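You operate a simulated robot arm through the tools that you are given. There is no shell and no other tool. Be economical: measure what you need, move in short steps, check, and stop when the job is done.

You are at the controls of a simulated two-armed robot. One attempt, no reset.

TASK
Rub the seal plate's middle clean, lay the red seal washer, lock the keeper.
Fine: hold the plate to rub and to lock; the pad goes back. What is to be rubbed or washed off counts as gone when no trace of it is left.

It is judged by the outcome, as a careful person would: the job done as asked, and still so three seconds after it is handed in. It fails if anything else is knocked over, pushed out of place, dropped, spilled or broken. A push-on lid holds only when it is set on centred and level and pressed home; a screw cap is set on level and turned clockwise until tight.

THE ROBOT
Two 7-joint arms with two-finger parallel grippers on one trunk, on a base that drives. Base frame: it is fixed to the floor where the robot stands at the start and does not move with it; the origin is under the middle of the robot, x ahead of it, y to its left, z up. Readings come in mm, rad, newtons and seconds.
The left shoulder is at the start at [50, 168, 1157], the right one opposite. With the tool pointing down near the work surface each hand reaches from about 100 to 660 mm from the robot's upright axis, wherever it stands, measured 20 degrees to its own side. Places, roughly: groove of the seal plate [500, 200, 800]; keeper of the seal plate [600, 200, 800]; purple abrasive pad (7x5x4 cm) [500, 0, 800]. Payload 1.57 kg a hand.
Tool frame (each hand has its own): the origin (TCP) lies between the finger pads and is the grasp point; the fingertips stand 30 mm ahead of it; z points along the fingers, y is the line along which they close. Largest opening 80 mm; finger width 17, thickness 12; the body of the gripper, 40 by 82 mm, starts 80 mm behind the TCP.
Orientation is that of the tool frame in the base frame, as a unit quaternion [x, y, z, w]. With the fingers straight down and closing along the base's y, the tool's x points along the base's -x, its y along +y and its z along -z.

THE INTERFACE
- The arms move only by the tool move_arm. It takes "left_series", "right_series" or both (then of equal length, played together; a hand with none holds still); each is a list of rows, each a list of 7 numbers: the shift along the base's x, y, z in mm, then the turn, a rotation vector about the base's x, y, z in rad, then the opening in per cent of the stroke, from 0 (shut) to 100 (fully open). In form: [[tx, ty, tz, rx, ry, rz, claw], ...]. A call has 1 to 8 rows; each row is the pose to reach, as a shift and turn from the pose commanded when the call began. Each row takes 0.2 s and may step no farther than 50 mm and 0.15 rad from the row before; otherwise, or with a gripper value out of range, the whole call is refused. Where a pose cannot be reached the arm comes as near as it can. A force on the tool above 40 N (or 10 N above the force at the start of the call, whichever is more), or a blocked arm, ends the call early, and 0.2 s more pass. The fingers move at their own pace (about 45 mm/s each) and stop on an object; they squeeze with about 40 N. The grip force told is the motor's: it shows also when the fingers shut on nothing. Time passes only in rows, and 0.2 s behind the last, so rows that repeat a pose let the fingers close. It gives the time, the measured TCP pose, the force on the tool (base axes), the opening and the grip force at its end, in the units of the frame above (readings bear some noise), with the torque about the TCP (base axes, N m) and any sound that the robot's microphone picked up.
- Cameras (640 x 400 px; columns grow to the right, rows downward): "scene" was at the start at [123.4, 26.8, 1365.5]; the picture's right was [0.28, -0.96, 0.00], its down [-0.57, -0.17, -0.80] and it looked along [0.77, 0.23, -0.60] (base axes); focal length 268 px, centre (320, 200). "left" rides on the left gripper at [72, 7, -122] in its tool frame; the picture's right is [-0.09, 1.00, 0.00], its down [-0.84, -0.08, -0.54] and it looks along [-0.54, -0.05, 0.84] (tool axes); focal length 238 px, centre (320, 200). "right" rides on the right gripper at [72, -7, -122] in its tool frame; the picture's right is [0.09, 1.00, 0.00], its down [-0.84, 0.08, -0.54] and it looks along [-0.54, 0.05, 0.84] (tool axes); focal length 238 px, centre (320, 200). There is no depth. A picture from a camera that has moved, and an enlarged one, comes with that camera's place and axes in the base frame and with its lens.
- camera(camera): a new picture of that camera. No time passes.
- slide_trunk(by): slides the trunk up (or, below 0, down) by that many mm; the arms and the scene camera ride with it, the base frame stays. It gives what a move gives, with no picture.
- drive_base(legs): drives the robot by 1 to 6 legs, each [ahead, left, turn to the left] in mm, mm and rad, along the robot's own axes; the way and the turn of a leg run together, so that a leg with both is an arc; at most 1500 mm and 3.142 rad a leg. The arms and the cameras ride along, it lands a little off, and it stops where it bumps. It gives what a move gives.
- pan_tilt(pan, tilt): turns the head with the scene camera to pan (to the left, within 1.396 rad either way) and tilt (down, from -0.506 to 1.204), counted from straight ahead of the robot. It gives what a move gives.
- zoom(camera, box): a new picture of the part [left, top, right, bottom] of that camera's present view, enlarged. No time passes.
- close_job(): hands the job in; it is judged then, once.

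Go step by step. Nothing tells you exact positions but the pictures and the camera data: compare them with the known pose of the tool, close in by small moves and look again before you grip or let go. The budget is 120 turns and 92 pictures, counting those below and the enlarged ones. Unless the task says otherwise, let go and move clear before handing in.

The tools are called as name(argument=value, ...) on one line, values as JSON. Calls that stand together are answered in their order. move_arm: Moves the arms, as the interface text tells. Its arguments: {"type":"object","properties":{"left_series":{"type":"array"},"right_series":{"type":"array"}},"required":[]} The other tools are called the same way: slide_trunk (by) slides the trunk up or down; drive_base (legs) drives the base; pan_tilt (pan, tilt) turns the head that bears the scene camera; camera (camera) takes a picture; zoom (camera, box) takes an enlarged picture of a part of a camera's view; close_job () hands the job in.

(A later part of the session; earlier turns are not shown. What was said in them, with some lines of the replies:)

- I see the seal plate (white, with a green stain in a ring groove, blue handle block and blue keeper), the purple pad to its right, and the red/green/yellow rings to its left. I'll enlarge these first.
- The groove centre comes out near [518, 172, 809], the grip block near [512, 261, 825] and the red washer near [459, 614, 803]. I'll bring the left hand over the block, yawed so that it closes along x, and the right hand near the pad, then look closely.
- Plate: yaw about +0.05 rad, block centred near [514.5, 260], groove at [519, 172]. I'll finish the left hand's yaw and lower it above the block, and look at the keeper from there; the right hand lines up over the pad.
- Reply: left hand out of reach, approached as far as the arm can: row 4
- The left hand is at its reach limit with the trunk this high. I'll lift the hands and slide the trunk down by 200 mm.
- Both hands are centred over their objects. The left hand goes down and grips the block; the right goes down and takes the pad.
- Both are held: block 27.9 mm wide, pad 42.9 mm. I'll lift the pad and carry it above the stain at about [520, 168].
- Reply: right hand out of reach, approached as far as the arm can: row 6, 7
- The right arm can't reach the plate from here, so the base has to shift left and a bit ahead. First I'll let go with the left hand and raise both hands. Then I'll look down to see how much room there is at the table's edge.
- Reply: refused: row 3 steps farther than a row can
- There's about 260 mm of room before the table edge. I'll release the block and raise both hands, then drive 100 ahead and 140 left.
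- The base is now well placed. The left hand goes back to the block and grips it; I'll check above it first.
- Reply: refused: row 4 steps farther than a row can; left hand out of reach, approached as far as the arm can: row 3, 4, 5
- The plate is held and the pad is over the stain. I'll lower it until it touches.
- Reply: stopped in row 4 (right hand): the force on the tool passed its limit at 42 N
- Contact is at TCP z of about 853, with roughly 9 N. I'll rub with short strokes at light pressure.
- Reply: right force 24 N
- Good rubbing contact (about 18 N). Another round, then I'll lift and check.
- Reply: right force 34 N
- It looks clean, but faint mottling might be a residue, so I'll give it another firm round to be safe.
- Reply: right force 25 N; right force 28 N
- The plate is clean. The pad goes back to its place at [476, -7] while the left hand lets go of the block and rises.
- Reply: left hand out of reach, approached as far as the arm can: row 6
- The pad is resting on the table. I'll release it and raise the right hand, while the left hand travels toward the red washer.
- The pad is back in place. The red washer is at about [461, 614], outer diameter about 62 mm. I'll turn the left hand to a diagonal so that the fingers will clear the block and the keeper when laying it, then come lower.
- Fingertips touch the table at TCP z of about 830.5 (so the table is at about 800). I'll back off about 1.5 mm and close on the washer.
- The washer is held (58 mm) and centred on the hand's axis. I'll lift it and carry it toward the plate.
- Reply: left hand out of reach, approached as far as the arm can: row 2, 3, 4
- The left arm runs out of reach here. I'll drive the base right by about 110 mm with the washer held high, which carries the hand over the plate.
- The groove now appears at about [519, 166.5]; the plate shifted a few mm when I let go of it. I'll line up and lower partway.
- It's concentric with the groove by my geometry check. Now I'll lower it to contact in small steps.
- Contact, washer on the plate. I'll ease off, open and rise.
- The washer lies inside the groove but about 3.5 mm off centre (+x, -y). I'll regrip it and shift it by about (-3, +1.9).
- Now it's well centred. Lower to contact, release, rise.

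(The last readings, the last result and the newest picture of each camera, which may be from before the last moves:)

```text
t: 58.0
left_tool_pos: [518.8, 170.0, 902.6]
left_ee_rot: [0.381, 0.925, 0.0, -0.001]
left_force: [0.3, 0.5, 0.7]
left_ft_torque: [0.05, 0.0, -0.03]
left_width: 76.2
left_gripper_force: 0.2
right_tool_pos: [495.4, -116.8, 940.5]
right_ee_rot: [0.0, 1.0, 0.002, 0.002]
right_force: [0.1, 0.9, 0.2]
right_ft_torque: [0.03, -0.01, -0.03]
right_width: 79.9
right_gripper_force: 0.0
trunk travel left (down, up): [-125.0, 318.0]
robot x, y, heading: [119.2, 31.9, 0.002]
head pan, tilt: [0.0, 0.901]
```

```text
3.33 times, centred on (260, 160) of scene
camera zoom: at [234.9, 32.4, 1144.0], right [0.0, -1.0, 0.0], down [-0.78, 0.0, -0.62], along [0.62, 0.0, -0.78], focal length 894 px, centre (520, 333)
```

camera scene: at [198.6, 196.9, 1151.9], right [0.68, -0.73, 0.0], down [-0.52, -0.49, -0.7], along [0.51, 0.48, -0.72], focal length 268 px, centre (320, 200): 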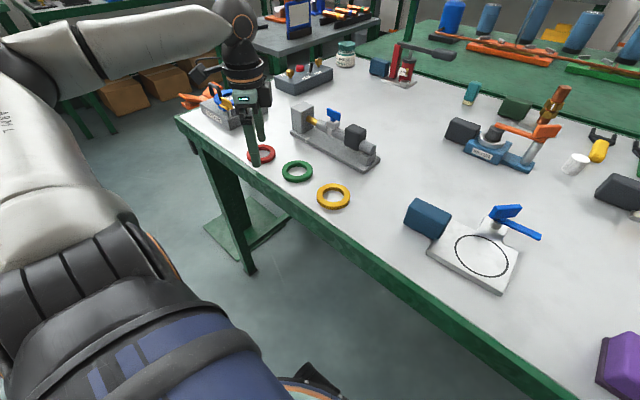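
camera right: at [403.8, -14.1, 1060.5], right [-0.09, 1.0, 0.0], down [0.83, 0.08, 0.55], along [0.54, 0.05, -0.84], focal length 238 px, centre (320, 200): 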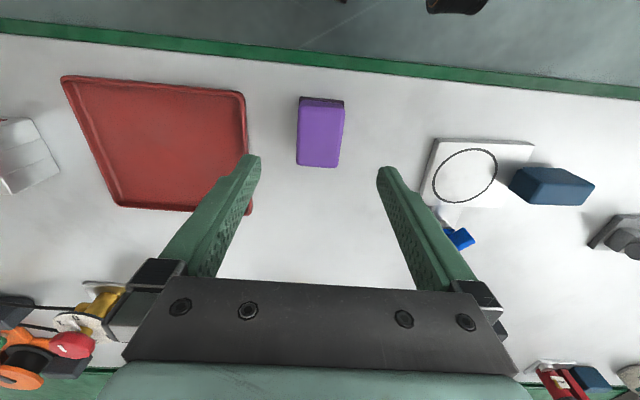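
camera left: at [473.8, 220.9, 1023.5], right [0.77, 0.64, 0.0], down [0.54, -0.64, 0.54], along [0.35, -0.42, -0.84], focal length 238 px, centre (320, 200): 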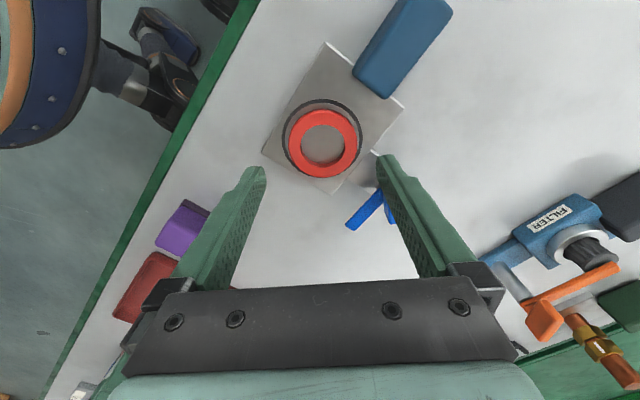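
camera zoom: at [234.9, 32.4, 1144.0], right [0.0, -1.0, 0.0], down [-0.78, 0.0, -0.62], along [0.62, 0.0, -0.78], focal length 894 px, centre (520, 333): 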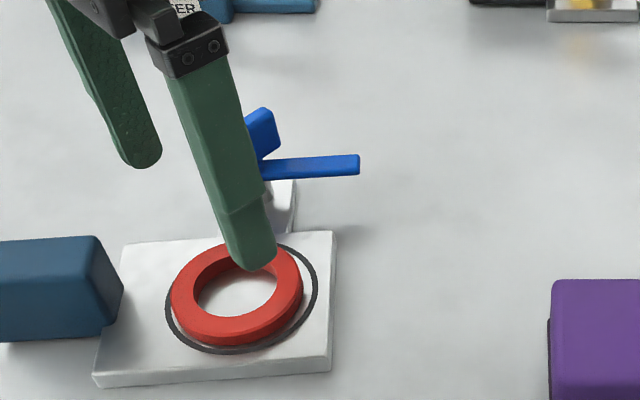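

The washer is now concentric with the groove to within about 0.5 mm. Next I'll raise the left hand and shift the base by (+10, +80), then look at the keeper.

move_arm(left_series=[[0, 0, 15, 0, 0, 0, 100], [0, 0, 30, 0, 0, 0, 100]])

drive_base(legs=[[10, 80, 0]])

move_arm(left_series=[[0, 0, 0, 0, 0, -0.147, 100], [-2, 2, 0, 0, 0, -0.294, 100], [-4, 4, 0, 0, 0, -0.441, 100], [-6, 6, 0, 0, 0, -0.588, 100], [-8, 8, 0, 0, 0, -0.735, 100], [-10, 9, -10, 0, 0, -0.735, 100], [-10, 9, -30, 0, 0, -0.735, 100], [-10, 9, -30, 0, 0, -0.735, 100]], right_series=[[0, 20, 0, 0, 0, 0, 100], [0, 40, 0, 0, 0, 0, 100], [0, 60, 0, 0, 0, 0, 100], [0, 80, 0, 0, 0, 0, 100], [5, 100, 0, 0, 0, 0, 100], [10, 115, 0, 0, 0, 0, 100], [10, 115, 0, 0, 0, 0, 100], [10, 115, 0, 0, 0, 0, 100]])

camera(camera="left")

camera(camera="right")

zoom(camera="scene", box=[220, 90, 380, 210])

```text
t: 58.6
left_tool_pos: [519.0, 168.9, 933.2]
left_ee_rot: [0.381, 0.925, -0.001, 0.0]
left_force: [-0.8, 0.4, -0.3]
left_ft_torque: [-0.03, -0.03, -0.01]
left_width: 80.1
left_gripper_force: 0.1
right_tool_pos: [496.0, -116.9, 940.9]
right_ee_rot: [0.0, 1.0, 0.003, 0.004]
right_force: [0.5, 0.2, 0.9]
right_ft_torque: [-0.01, 0.0, -0.04]
right_width: 80.1
right_gripper_force: 0.0
trunk travel left (down, up): [-125.0, 318.0]
robot x, y, heading: [120.0, 35.9, 0.004]
head pan, tilt: [0.0, 0.901]
```

```text
t: 60.0
left_tool_pos: [529.0, 248.5, 932.3]
left_ee_rot: [0.381, 0.925, -0.001, 0.0]
left_force: [-0.5, 0.0, 0.2]
left_ft_torque: [0.03, -0.01, 0.01]
left_width: 79.9
left_gripper_force: 0.0
right_tool_pos: [506.0, -36.7, 939.7]
right_ee_rot: [0.0, 1.0, 0.002, 0.003]
right_force: [0.2, 0.7, -0.8]
right_ft_torque: [0.0, -0.03, 0.0]
right_width: 79.8
right_gripper_force: 0.2
trunk travel left (down, up): [-125.0, 318.0]
robot x, y, heading: [127.1, 109.2, -0.003]
head pan, tilt: [0.0, 0.901]
```

```text
t: 61.8
left_tool_pos: [519.0, 256.4, 902.6]
left_ee_rot: [0.687, 0.726, 0.0, -0.001]
left_force: [0.1, -0.3, 0.7]
left_ft_torque: [0.01, -0.02, -0.02]
left_width: 80.0
left_gripper_force: 0.2
right_tool_pos: [515.8, 78.0, 941.4]
right_ee_rot: [0.0, 1.0, 0.003, 0.002]
right_force: [-0.1, -0.1, 0.3]
right_ft_torque: [0.0, 0.02, -0.01]
right_width: 79.8
right_gripper_force: 0.1
trunk travel left (down, up): [-125.0, 318.0]
robot x, y, heading: [132.5, 110.1, 0.001]
head pan, tilt: [0.0, 0.901]
```

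```text
29 pictures are left
camera left: at [522.2, 328.7, 1023.9], right [1.0, -0.04, 0.0], down [-0.03, -0.84, 0.54], along [-0.02, -0.54, -0.84], focal length 238 px, centre (320, 200)
```

left: 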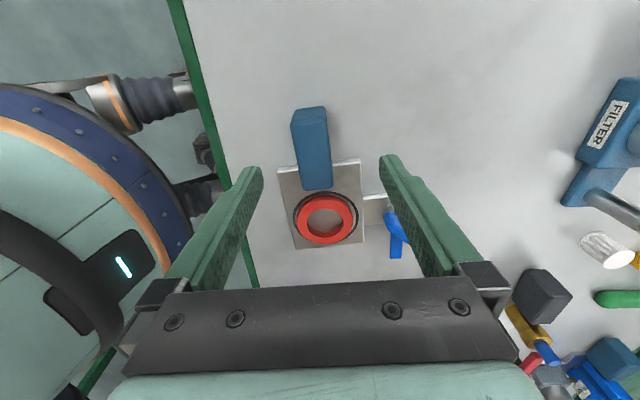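

```text
28 pictures are left
camera right: at [443.6, 70.8, 1060.3], right [-0.09, 1.0, 0.0], down [0.83, 0.07, 0.55], along [0.54, 0.05, -0.84], focal length 238 px, centre (320, 200)
```

right: 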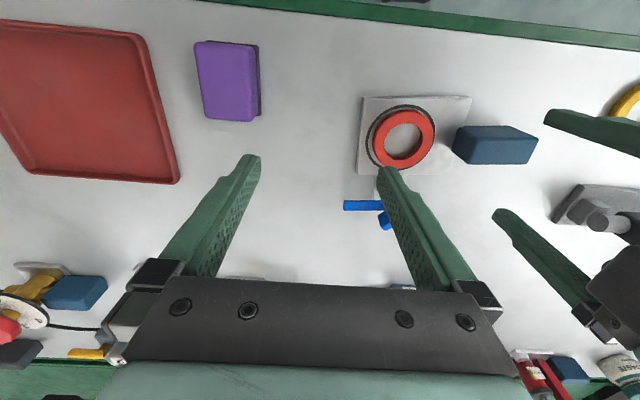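

```text
3.33 times, centred on (300, 150) of scene
camera zoom: at [245.0, 112.1, 1144.0], right [0.0, -1.0, 0.0], down [-0.78, 0.0, -0.62], along [0.62, 0.0, -0.78], focal length 894 px, centre (387, 367)
```

zoom: 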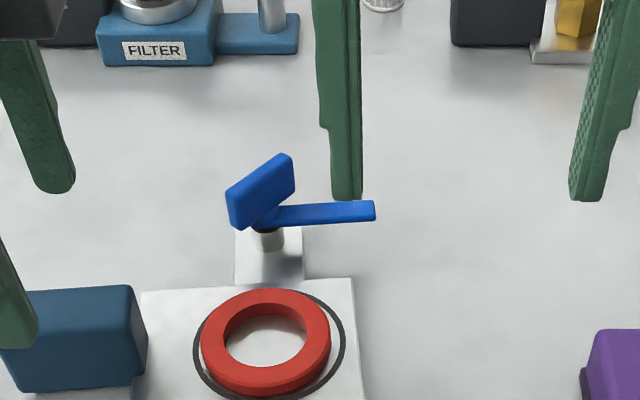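

I'll regrip the block with the left hand, centred near [513.5, 259], and bring the right hand toward the keeper for a close look.

move_arm(left_series=[[-3, 2, -10, 0, 0, 0, 100], [-5.5, 3, -30, 0, 0, 0, 100], [-5.5, 3, -50, 0, 0, 0, 100], [-5.5, 3, -63, 0, 0, 0, 100], [-5.5, 3, -63, 0, 0, 0, 100]], right_series=[[10, 20, 0, 0, 0, 0, 100], [20, 40, 0, 0, 0, 0, 100], [35, 60, 0, 0, 0, 0, 100], [50, 75, 0, 0, 0, 0, 100], [60, 85, -5, 0, 0, 0, 100]])

camera(camera="left")

zoom(camera="right", box=[220, 90, 420, 240])

```text
t: 63.0
left_tool_pos: [515.0, 259.5, 839.3]
left_ee_rot: [0.687, 0.726, 0.0, -0.001]
left_force: [0.3, -1.0, 0.8]
left_ft_torque: [-0.05, 0.0, 0.03]
left_width: 80.0
left_gripper_force: 0.0
right_tool_pos: [574.4, 162.1, 935.0]
right_ee_rot: [0.001, 1.0, 0.003, 0.002]
right_force: [0.5, -0.7, 0.2]
right_ft_torque: [0.0, 0.04, 0.04]
right_width: 79.9
right_gripper_force: 0.0
trunk travel left (down, up): [-125.0, 318.0]
robot x, y, heading: [130.3, 109.8, -0.0]
head pan, tilt: [0.0, 0.901]
```

```text
26 pictures are left
camera left: at [517.0, 331.4, 960.1], right [1.0, -0.04, 0.0], down [-0.03, -0.84, 0.54], along [-0.02, -0.54, -0.84], focal length 238 px, centre (320, 200)
```

left: 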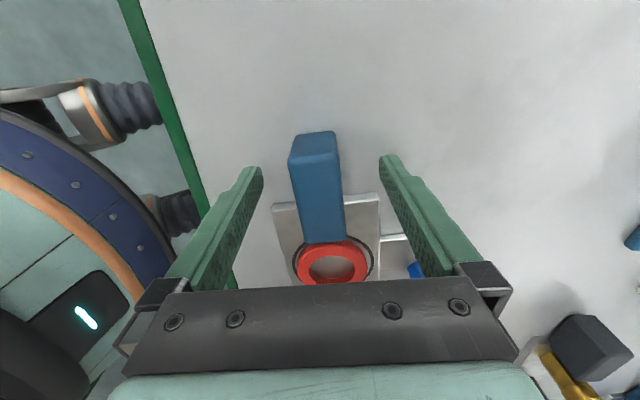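

```text
2.67 times, centred on (320, 165) of right
camera zoom: at [503.4, 155.4, 1054.9], right [-0.09, 1.0, 0.0], down [0.83, 0.07, 0.55], along [0.54, 0.05, -0.84], focal length 636 px, centre (320, 293)
```

zoom: 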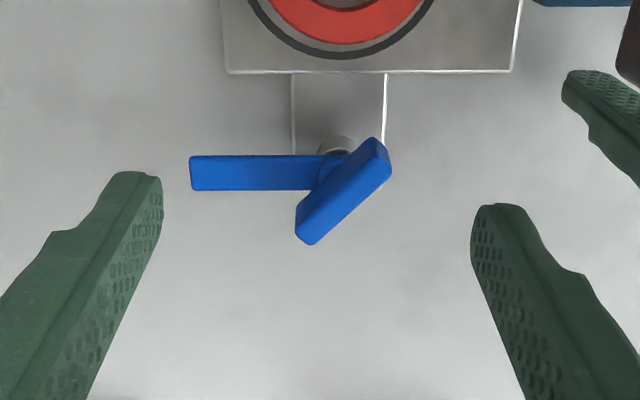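

The keeper's hub is near [586, 172]. Its bar (top z≈836) points to about [596, 119], with a diagonal thumb fin above the hub reaching z≈865. Locking should mean swinging the bar about 95° clockwise over the washer. I'll grip the block, close the right fingers, and put them on the far (+x) side of the bar to push it round.

move_arm(left_series=[[-1, 0, 0, 0, 0, 0, 60], [-1, 0, 0, 0, 0, 0, 40], [-1, 0, 0, 0, 0, 0, 20], [-1, 0, 0, 0, 0, 0, 0], [-1, 0, 0, 0, 0, 0, 0], [-1, 0, 0, 0, 0, 0, 0], [-1, 0, 0, 0, 0, 0, 0], [-1, 0, 0, 0, 0, 0, 0]], right_series=[[10, -8, 0, 0, 0, 0, 70], [20, -16, 0, 0, 0, 0, 40], [30, -22, 0, 0, 0, 0, 20], [40, -26, 0, 0, 0, 0, 0], [40, -26, -10, 0, 0, 0, 0], [40, -26, -20, 0, 0, 0, 0], [40, -26, -30, 0, 0, 0, 0], [40, -26, -40, 0, 0, 0, 0]])

zoom(camera="right", box=[220, 90, 420, 240])

zoom(camera="scene", box=[220, 90, 380, 210])

```text
t: 64.8
left_tool_pos: [512.5, 260.1, 839.4]
left_ee_rot: [0.687, 0.726, -0.001, 0.0]
left_force: [0.6, -0.2, -0.1]
left_ft_torque: [0.13, 0.02, 0.04]
left_width: 28.3
left_gripper_force: 38.9
right_tool_pos: [616.3, 137.5, 895.3]
right_ee_rot: [0.0, 1.0, 0.003, 0.003]
right_force: [0.5, 0.0, -0.1]
right_ft_torque: [-0.01, 0.04, 0.02]
right_width: 0.2
right_gripper_force: 21.5
trunk travel left (down, up): [-125.0, 318.0]
robot x, y, heading: [130.6, 109.1, -0.002]
head pan, tilt: [0.0, 0.901]
```

```text
2.67 times, centred on (320, 165) of right
camera zoom: at [543.8, 129.8, 1014.9], right [-0.09, 1.0, 0.01], down [0.83, 0.07, 0.55], along [0.54, 0.05, -0.84], focal length 636 px, centre (320, 293)
```

zoom: 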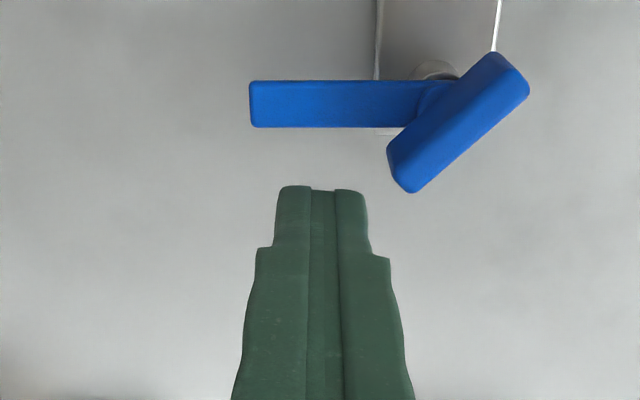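

```text
3.33 times, centred on (300, 150) of scene
camera zoom: at [245.0, 112.1, 1144.0], right [0.0, -1.0, 0.0], down [-0.78, 0.0, -0.62], along [0.62, 0.0, -0.78], focal length 894 px, centre (387, 367)
```

zoom: 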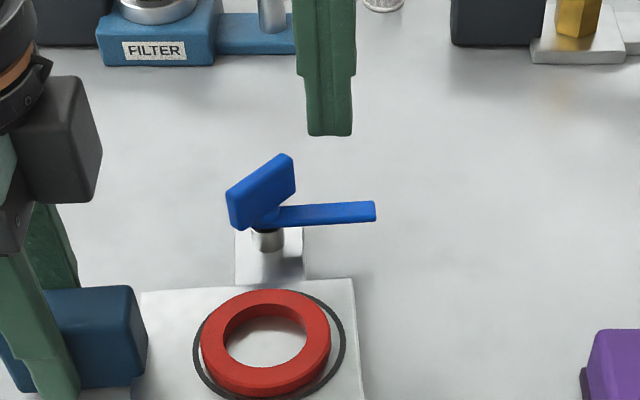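

move_arm(right_series=[[0, -6, -15, 0, 0, 0, 0], [0, -6, -30, 0, 0, 0, 0], [0, -6, -40, 0, 0, 0, 0], [-3, -6, -40, 0, 0, 0, 0], [-6, -7, -40, 0, 0, 0, 0], [-9, -8, -40, 0, 0, 0, 0]])

zoom(camera="right", box=[220, 90, 420, 240])

```text
t: 66.2
left_tool_pos: [513.3, 260.3, 839.8]
left_ee_rot: [0.688, 0.725, 0.0, -0.001]
left_force: [-3.2, 2.1, 0.5]
left_ft_torque: [-0.09, -0.05, -0.1]
left_width: 27.8
left_gripper_force: 38.1
right_tool_pos: [606.9, 129.1, 855.6]
right_ee_rot: [0.002, 1.0, 0.002, 0.003]
right_force: [2.5, -2.1, 1.2]
right_ft_torque: [-0.05, -0.1, 0.02]
right_width: 0.2
right_gripper_force: 21.7
trunk travel left (down, up): [-125.0, 318.0]
robot x, y, heading: [131.7, 112.8, 0.001]
head pan, tilt: [0.0, 0.901]
```

```text
2.67 times, centred on (320, 165) of right
camera zoom: at [534.5, 121.6, 974.7], right [-0.09, 1.0, 0.0], down [0.83, 0.07, 0.55], along [0.54, 0.05, -0.84], focal length 636 px, centre (320, 293)
```

zoom: 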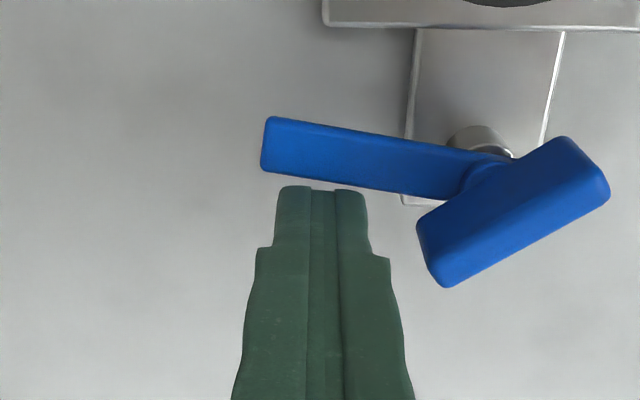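

The bar turns easily with about 3 N. I'll continue along the arc.

move_arm(right_series=[[-5, -2.2, 0, 0, 0, 0, 0], [-9.5, -4, 0, 0, 0, 0, 0], [-14, -5, 0, 0, 0, 0, 0], [-19.5, -5.5, 0, 0, 0, 0, 0], [-25, -5.5, 0, 0, 0, 0, 0], [-30.5, -4, 0, 0, 0, 0, 0], [-36, -2, 0, 0, 0, 0, 0]])

zoom(camera="right", box=[220, 90, 420, 240])

zoom(camera="scene", box=[220, 90, 380, 210])

```text
t: 67.8
left_tool_pos: [513.1, 261.0, 839.6]
left_ee_rot: [0.687, 0.727, 0.0, 0.0]
left_force: [-2.8, 0.0, 0.2]
left_ft_torque: [-0.2, 0.2, -0.44]
left_width: 28.0
left_gripper_force: 37.9
right_tool_pos: [570.9, 127.9, 855.3]
right_ee_rot: [0.0, 1.0, 0.003, 0.002]
right_force: [1.7, 0.0, -0.1]
right_ft_torque: [-0.04, -0.05, 0.01]
right_width: 0.1
right_gripper_force: 21.7
trunk travel left (down, up): [-125.0, 318.0]
robot x, y, heading: [128.0, 113.3, -0.002]
head pan, tilt: [0.0, 0.901]
```

```text
2.67 times, centred on (320, 165) of right
camera zoom: at [498.4, 119.4, 975.3], right [-0.09, 1.0, 0.0], down [0.83, 0.07, 0.55], along [0.54, 0.05, -0.84], focal length 636 px, centre (320, 293)
```

zoom: 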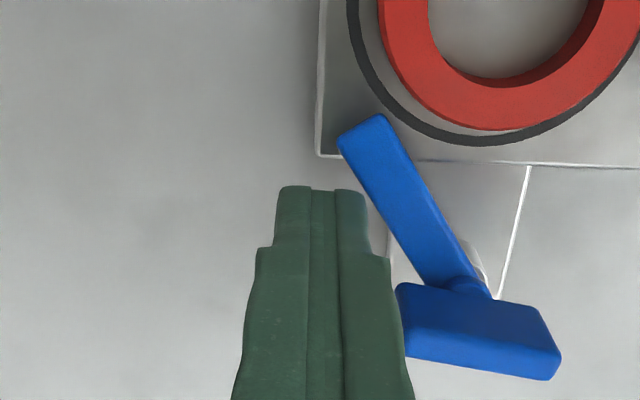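

```text
3.33 times, centred on (300, 150) of scene
camera zoom: at [244.9, 112.1, 1144.0], right [0.0, -1.0, 0.0], down [-0.78, 0.0, -0.62], along [0.62, 0.0, -0.78], focal length 894 px, centre (387, 367)
```

zoom: 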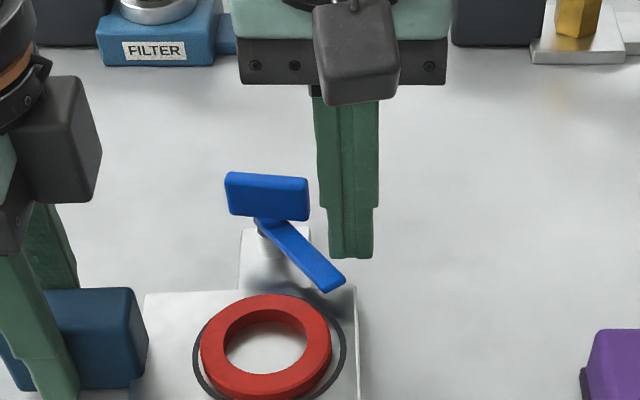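

The bar is at about -143° as modelled. I'll slide the contact nearer its tip to keep clear of the fin, then finish the swing.

move_arm(right_series=[[-4.8, -4, 0, 0, 0, 0, 0], [-11, 0.5, 0, 0, 0, 0, 0], [-17, 5, 0, 0, 0, 0, 0], [-20, 9, 0, 0, 0, 0, 0], [-22.7, 12.7, 0, 0, 0, 0, 0], [-24.5, 15.5, 0, 0, 0, 0, 0]])

camera(camera="right")

zoom(camera="scene", box=[220, 90, 380, 210])

```text
t: 69.2
left_tool_pos: [513.3, 260.3, 840.0]
left_ee_rot: [0.688, 0.726, -0.001, -0.001]
left_force: [-1.5, 2.3, 0.3]
left_ft_torque: [0.13, 0.04, -0.11]
left_width: 27.8
left_gripper_force: 38.1
right_tool_pos: [546.4, 143.9, 854.9]
right_ee_rot: [0.0, 1.0, 0.003, 0.002]
right_force: [1.2, -1.3, 0.7]
right_ft_torque: [-0.05, -0.02, -0.02]
right_width: 0.0
right_gripper_force: 21.1
trunk travel left (down, up): [-125.0, 318.0]
robot x, y, heading: [128.6, 112.4, -0.002]
head pan, tilt: [0.0, 0.901]
```

```text
19 pictures are left
camera right: at [473.6, 135.5, 974.9], right [-0.09, 1.0, 0.01], down [0.83, 0.07, 0.55], along [0.54, 0.06, -0.84], focal length 238 px, centre (320, 200)
```

right: 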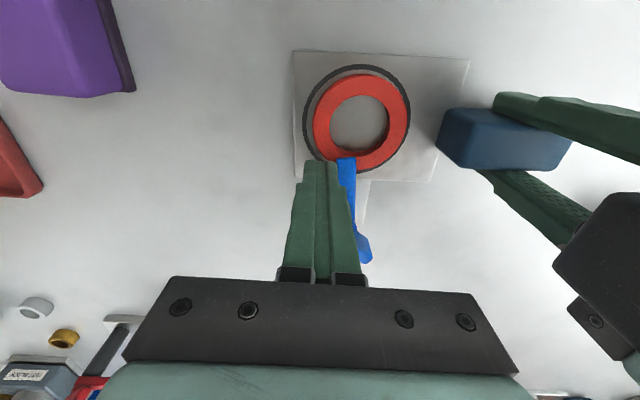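

```text
3.33 times, centred on (300, 150) of scene
camera zoom: at [244.9, 112.2, 1144.0], right [0.0, -1.0, 0.0], down [-0.78, 0.0, -0.62], along [0.62, 0.0, -0.78], focal length 894 px, centre (387, 367)
```

zoom: 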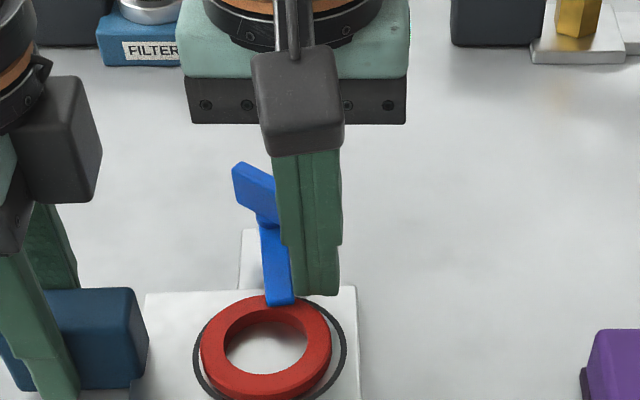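

The bar is over the washer's rim. I'll push on gently, watching force and sound for the end of travel.

move_arm(right_series=[[-0.5, 1.5, 0, 0, 0, 0, 0], [-0.8, 3, 0, 0, 0, 0, 0], [-1, 4.5, 0, 0, 0, 0, 0]])

zoom(camera="right", box=[270, 50, 450, 280])

```text
t: 70.0
left_tool_pos: [512.7, 259.2, 840.8]
left_ee_rot: [0.687, 0.726, 0.0, 0.0]
left_force: [0.5, 1.3, -0.3]
left_ft_torque: [0.11, -0.01, 0.13]
left_width: 27.8
left_gripper_force: 38.4
right_tool_pos: [545.0, 146.4, 855.5]
right_ee_rot: [0.001, 1.0, 0.003, 0.002]
right_force: [-0.9, -1.2, -1.0]
right_ft_torque: [-0.04, -0.01, 0.04]
right_width: 0.0
right_gripper_force: 21.4
trunk travel left (down, up): [-125.0, 318.0]
robot x, y, heading: [129.5, 110.9, -0.004]
head pan, tilt: [0.0, 0.901]
```

```text
1.74 times, centred on (360, 165) of right
camera zoom: at [472.8, 139.6, 975.0], right [-0.09, 1.0, 0.01], down [0.83, 0.07, 0.55], along [0.54, 0.05, -0.84], focal length 414 px, centre (250, 261)
```

zoom: 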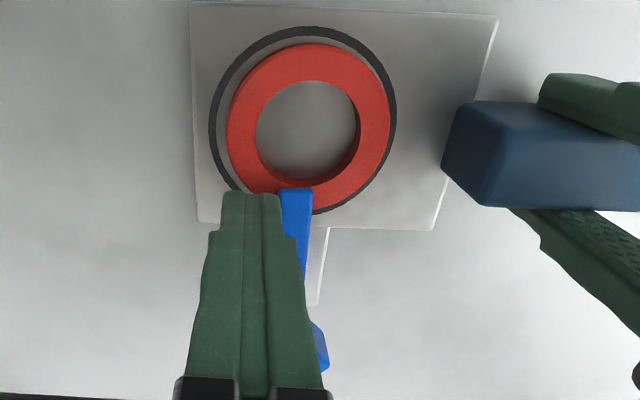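

move_arm(right_series=[[0, 1.2, 0, 0, 0, 0, 0], [0, 2.4, 0, 0, 0, 0, 0], [0, 3.2, 0, 0, 0, 0, 0]])

```text
t: 70.8
left_tool_pos: [513.0, 260.8, 838.7]
left_ee_rot: [0.687, 0.727, 0.0, 0.0]
left_force: [2.6, 4.1, -0.2]
left_ft_torque: [-0.03, -0.1, 0.32]
left_width: 27.5
left_gripper_force: 38.1
right_tool_pos: [545.8, 149.7, 855.9]
right_ee_rot: [0.001, 1.0, 0.001, 0.002]
right_force: [-2.5, -5.1, 0.0]
right_ft_torque: [-0.13, 0.1, 0.03]
right_width: 0.0
right_gripper_force: 21.3
trunk travel left (down, up): [-125.0, 318.0]
robot x, y, heading: [130.0, 110.2, -0.001]
head pan, tilt: [0.0, 0.901]
```

move_arm(right_series=[[0, 0.8, 0, 0, 0, 0, 0], [0, 1.6, 0, 0, 0, 0, 0], [0, 2.4, 0, 0, 0, 0, 0], [0, 2.4, 0, 0, 0, 0, 0]])

zoom(camera="right", box=[270, 50, 450, 280])

```text
t: 71.8
left_tool_pos: [513.2, 261.7, 840.9]
left_ee_rot: [0.687, 0.727, -0.001, -0.001]
left_force: [0.7, 15.7, 2.3]
left_ft_torque: [-0.42, -0.28, 0.42]
left_width: 27.9
left_gripper_force: 38.3
right_tool_pos: [545.6, 151.0, 856.8]
right_ee_rot: [0.002, 1.0, 0.0, 0.003]
right_force: [0.5, -16.8, -0.2]
right_ft_torque: [-0.5, -0.03, 0.12]
right_width: 0.0
right_gripper_force: 21.6
trunk travel left (down, up): [-125.0, 318.0]
robot x, y, heading: [131.1, 107.8, -0.003]
head pan, tilt: [0.0, 0.901]
```

```text
1.74 times, centred on (360, 165) of right
camera zoom: at [473.2, 144.5, 975.2], right [-0.09, 1.0, 0.0], down [0.83, 0.07, 0.55], along [0.54, 0.05, -0.84], focal length 414 px, centre (250, 261)
```

zoom: 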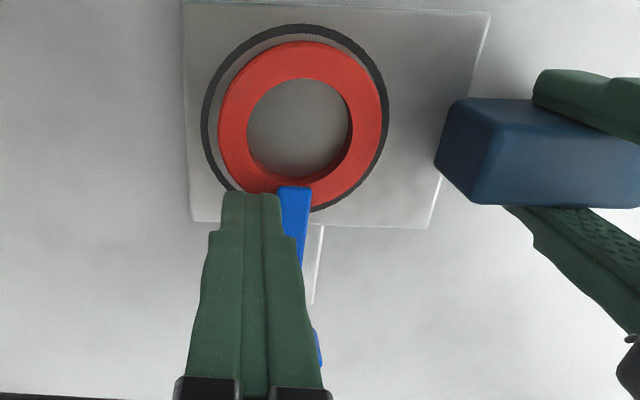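

A firm stop at about 17 N with the bar lined up on the groove centre. One more slight push to seat it, then I'll back off and rise.

move_arm(right_series=[[0, 0.8, 0, 0, 0, 0, 0], [0, 1.2, 0, 0, 0, 0, 0]])

move_arm(right_series=[[0, -4, 0, 0, 0, 0, 0], [0, -10, 0, 0, 0, 0, 0], [0, -14, 10, 0, 0, 0, 0], [0, -25, 40, 0, 0, 0, 0], [0, -60, 70, 0, 0, 0, 0], [0, -100, 80, 0, 0, 0, 0]])

zoom(camera="scene", box=[220, 90, 380, 210])

zoom(camera="right", box=[320, 50, 500, 280])

```text
t: 72.4
left_tool_pos: [513.0, 261.5, 838.8]
left_ee_rot: [0.687, 0.726, 0.001, -0.001]
left_force: [-0.3, 21.3, 4.6]
left_ft_torque: [-0.49, -0.29, 0.4]
left_width: 27.8
left_gripper_force: 38.0
right_tool_pos: [545.1, 152.0, 855.4]
right_ee_rot: [0.001, 1.0, 0.0, 0.003]
right_force: [0.0, -21.0, 0.0]
right_ft_torque: [-0.62, -0.02, 0.09]
right_width: 0.1
right_gripper_force: 20.6
trunk travel left (down, up): [-125.0, 318.0]
robot x, y, heading: [128.6, 108.2, -0.001]
head pan, tilt: [0.0, 0.901]
```

```text
t: 73.8
left_tool_pos: [512.7, 260.4, 838.6]
left_ee_rot: [0.688, 0.725, 0.0, -0.001]
left_force: [0.9, 0.0, -0.2]
left_ft_torque: [0.0, -0.04, -0.06]
left_width: 27.7
left_gripper_force: 38.1
right_tool_pos: [544.2, 55.6, 935.1]
right_ee_rot: [0.001, 1.0, 0.002, 0.002]
right_force: [0.4, -0.2, 0.4]
right_ft_torque: [-0.01, 0.01, 0.03]
right_width: 0.0
right_gripper_force: 21.4
trunk travel left (down, up): [-125.0, 318.0]
robot x, y, heading: [128.3, 110.3, 0.0]
head pan, tilt: [0.0, 0.901]
```

```text
3.33 times, centred on (300, 150) of scene
camera zoom: at [245.1, 112.0, 1144.0], right [0.0, -1.0, 0.0], down [-0.78, 0.0, -0.62], along [0.62, 0.0, -0.78], focal length 894 px, centre (387, 367)
```

zoom: 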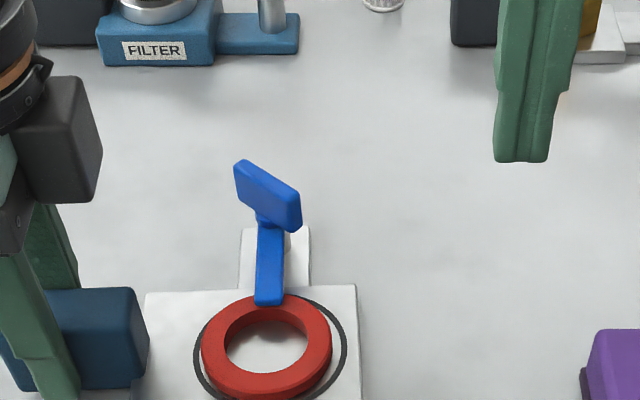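

```text
1.74 times, centred on (410, 165) of right
camera zoom: at [472.9, 46.5, 1055.3], right [-0.09, 1.0, 0.01], down [0.83, 0.07, 0.55], along [0.54, 0.05, -0.84], focal length 414 px, centre (164, 261)
```

zoom: 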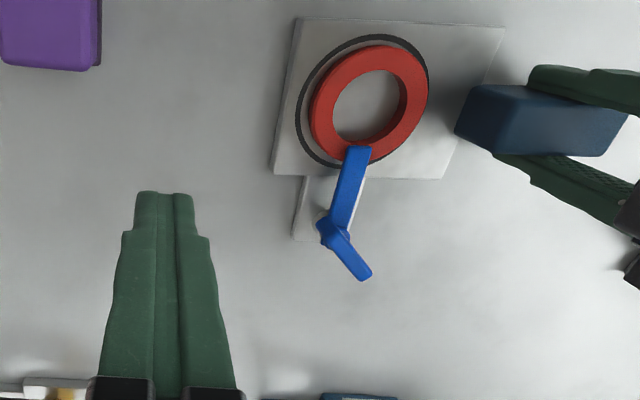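

The keeper lies over the washer's rim against its stop, and the washer is still centred. I'll release the block and move both hands clear.

move_arm(left_series=[[0, 0, 0, 0, 0, 0, 50], [0, 0, 0, 0, 0, 0, 90], [0, 0, 0, 0, 0, 0, 100], [0, 0, 0, 0, 0, 0, 100], [0, 0, 20, 0, 0, 0, 100], [0, 0, 50, 0, 0, 0, 100], [0, 20, 80, 0, 0, 0, 100], [0, 60, 100, 0, 0, 0, 100]], right_series=[[0, 0, 0, 0, 0, 0, 0], [0, -20, 0, 0, 0, 0, 0], [0, -40, 10, 0, 0, 0, 0], [0, -60, 20, 0, 0, 0, 0], [0, -60, 20, 0, 0, 0, 0], [0, -60, 20, 0, 0, 0, 0], [0, -60, 20, 0, 0, 0, 0], [0, -60, 20, 0, 0, 0, 0]])

camera(camera="scene")

zoom(camera="scene", box=[240, 130, 340, 210])

camera(camera="left")

```text
t: 75.6
left_tool_pos: [513.7, 321.1, 939.8]
left_ee_rot: [0.688, 0.726, 0.001, -0.001]
left_force: [0.1, 0.5, 1.3]
left_ft_torque: [-0.02, 0.01, 0.01]
left_width: 80.1
left_gripper_force: 0.0
right_tool_pos: [544.1, -6.6, 956.1]
right_ee_rot: [-0.001, 1.0, 0.003, 0.002]
right_force: [0.5, -0.1, 1.0]
right_ft_torque: [-0.01, -0.01, 0.0]
right_width: 0.0
right_gripper_force: 20.6
trunk travel left (down, up): [-125.0, 318.0]
robot x, y, heading: [127.5, 109.5, -0.003]
head pan, tilt: [0.0, 0.901]
```

```text
13 pictures are left
camera scene: at [244.9, 112.2, 1144.0], right [0.0, -1.0, 0.0], down [-0.78, 0.0, -0.62], along [0.62, 0.0, -0.78], focal length 268 px, centre (320, 200)
```

scene: 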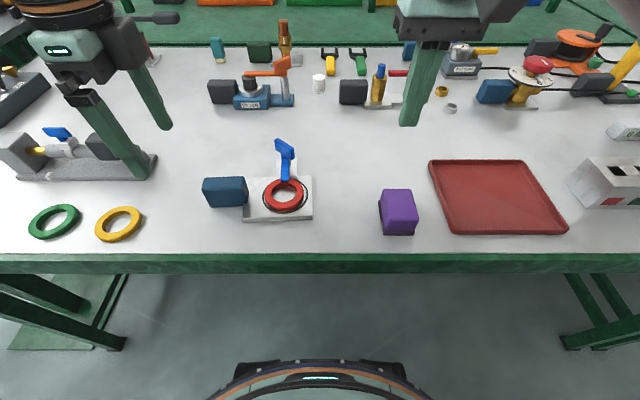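

```text
5.00 times, centred on (290, 170) of scene
camera zoom: at [244.9, 112.2, 1144.0], right [0.0, -1.0, 0.0], down [-0.78, 0.0, -0.62], along [0.62, 0.0, -0.78], focal length 1342 px, centre (470, 350)
```

zoom: 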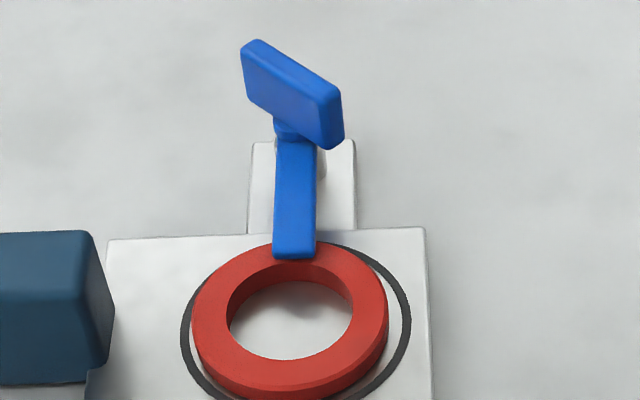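

```text
11 pictures are left
camera left: at [516.3, 393.0, 1060.7], right [1.0, -0.04, 0.0], down [-0.03, -0.84, 0.54], along [-0.02, -0.54, -0.84], focal length 238 px, centre (320, 200)
```

left: 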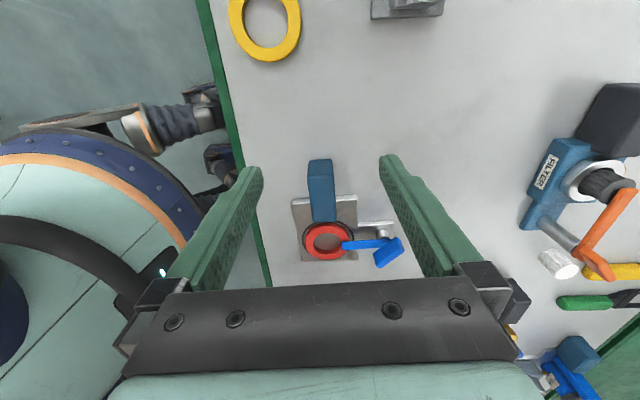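

I see the plate clean, the red washer centred in the groove, the keeper swung over its rim to the stop, the pad back in its place and both hands clear. I'm handing the job in.

close_job()

```text
The job is handed in.
```

I rubbed the seal plate's middle clean, laid the red washer centred in the groove, and swung the keeper over its rim until it hit a firm stop. I took that stop as locked; I heard no click.

The left hand held the plate for the rubbing and the locking, and the pad is back in its place. The plate shifted about 5 mm when I let go of it after rubbing; I didn't move it back.
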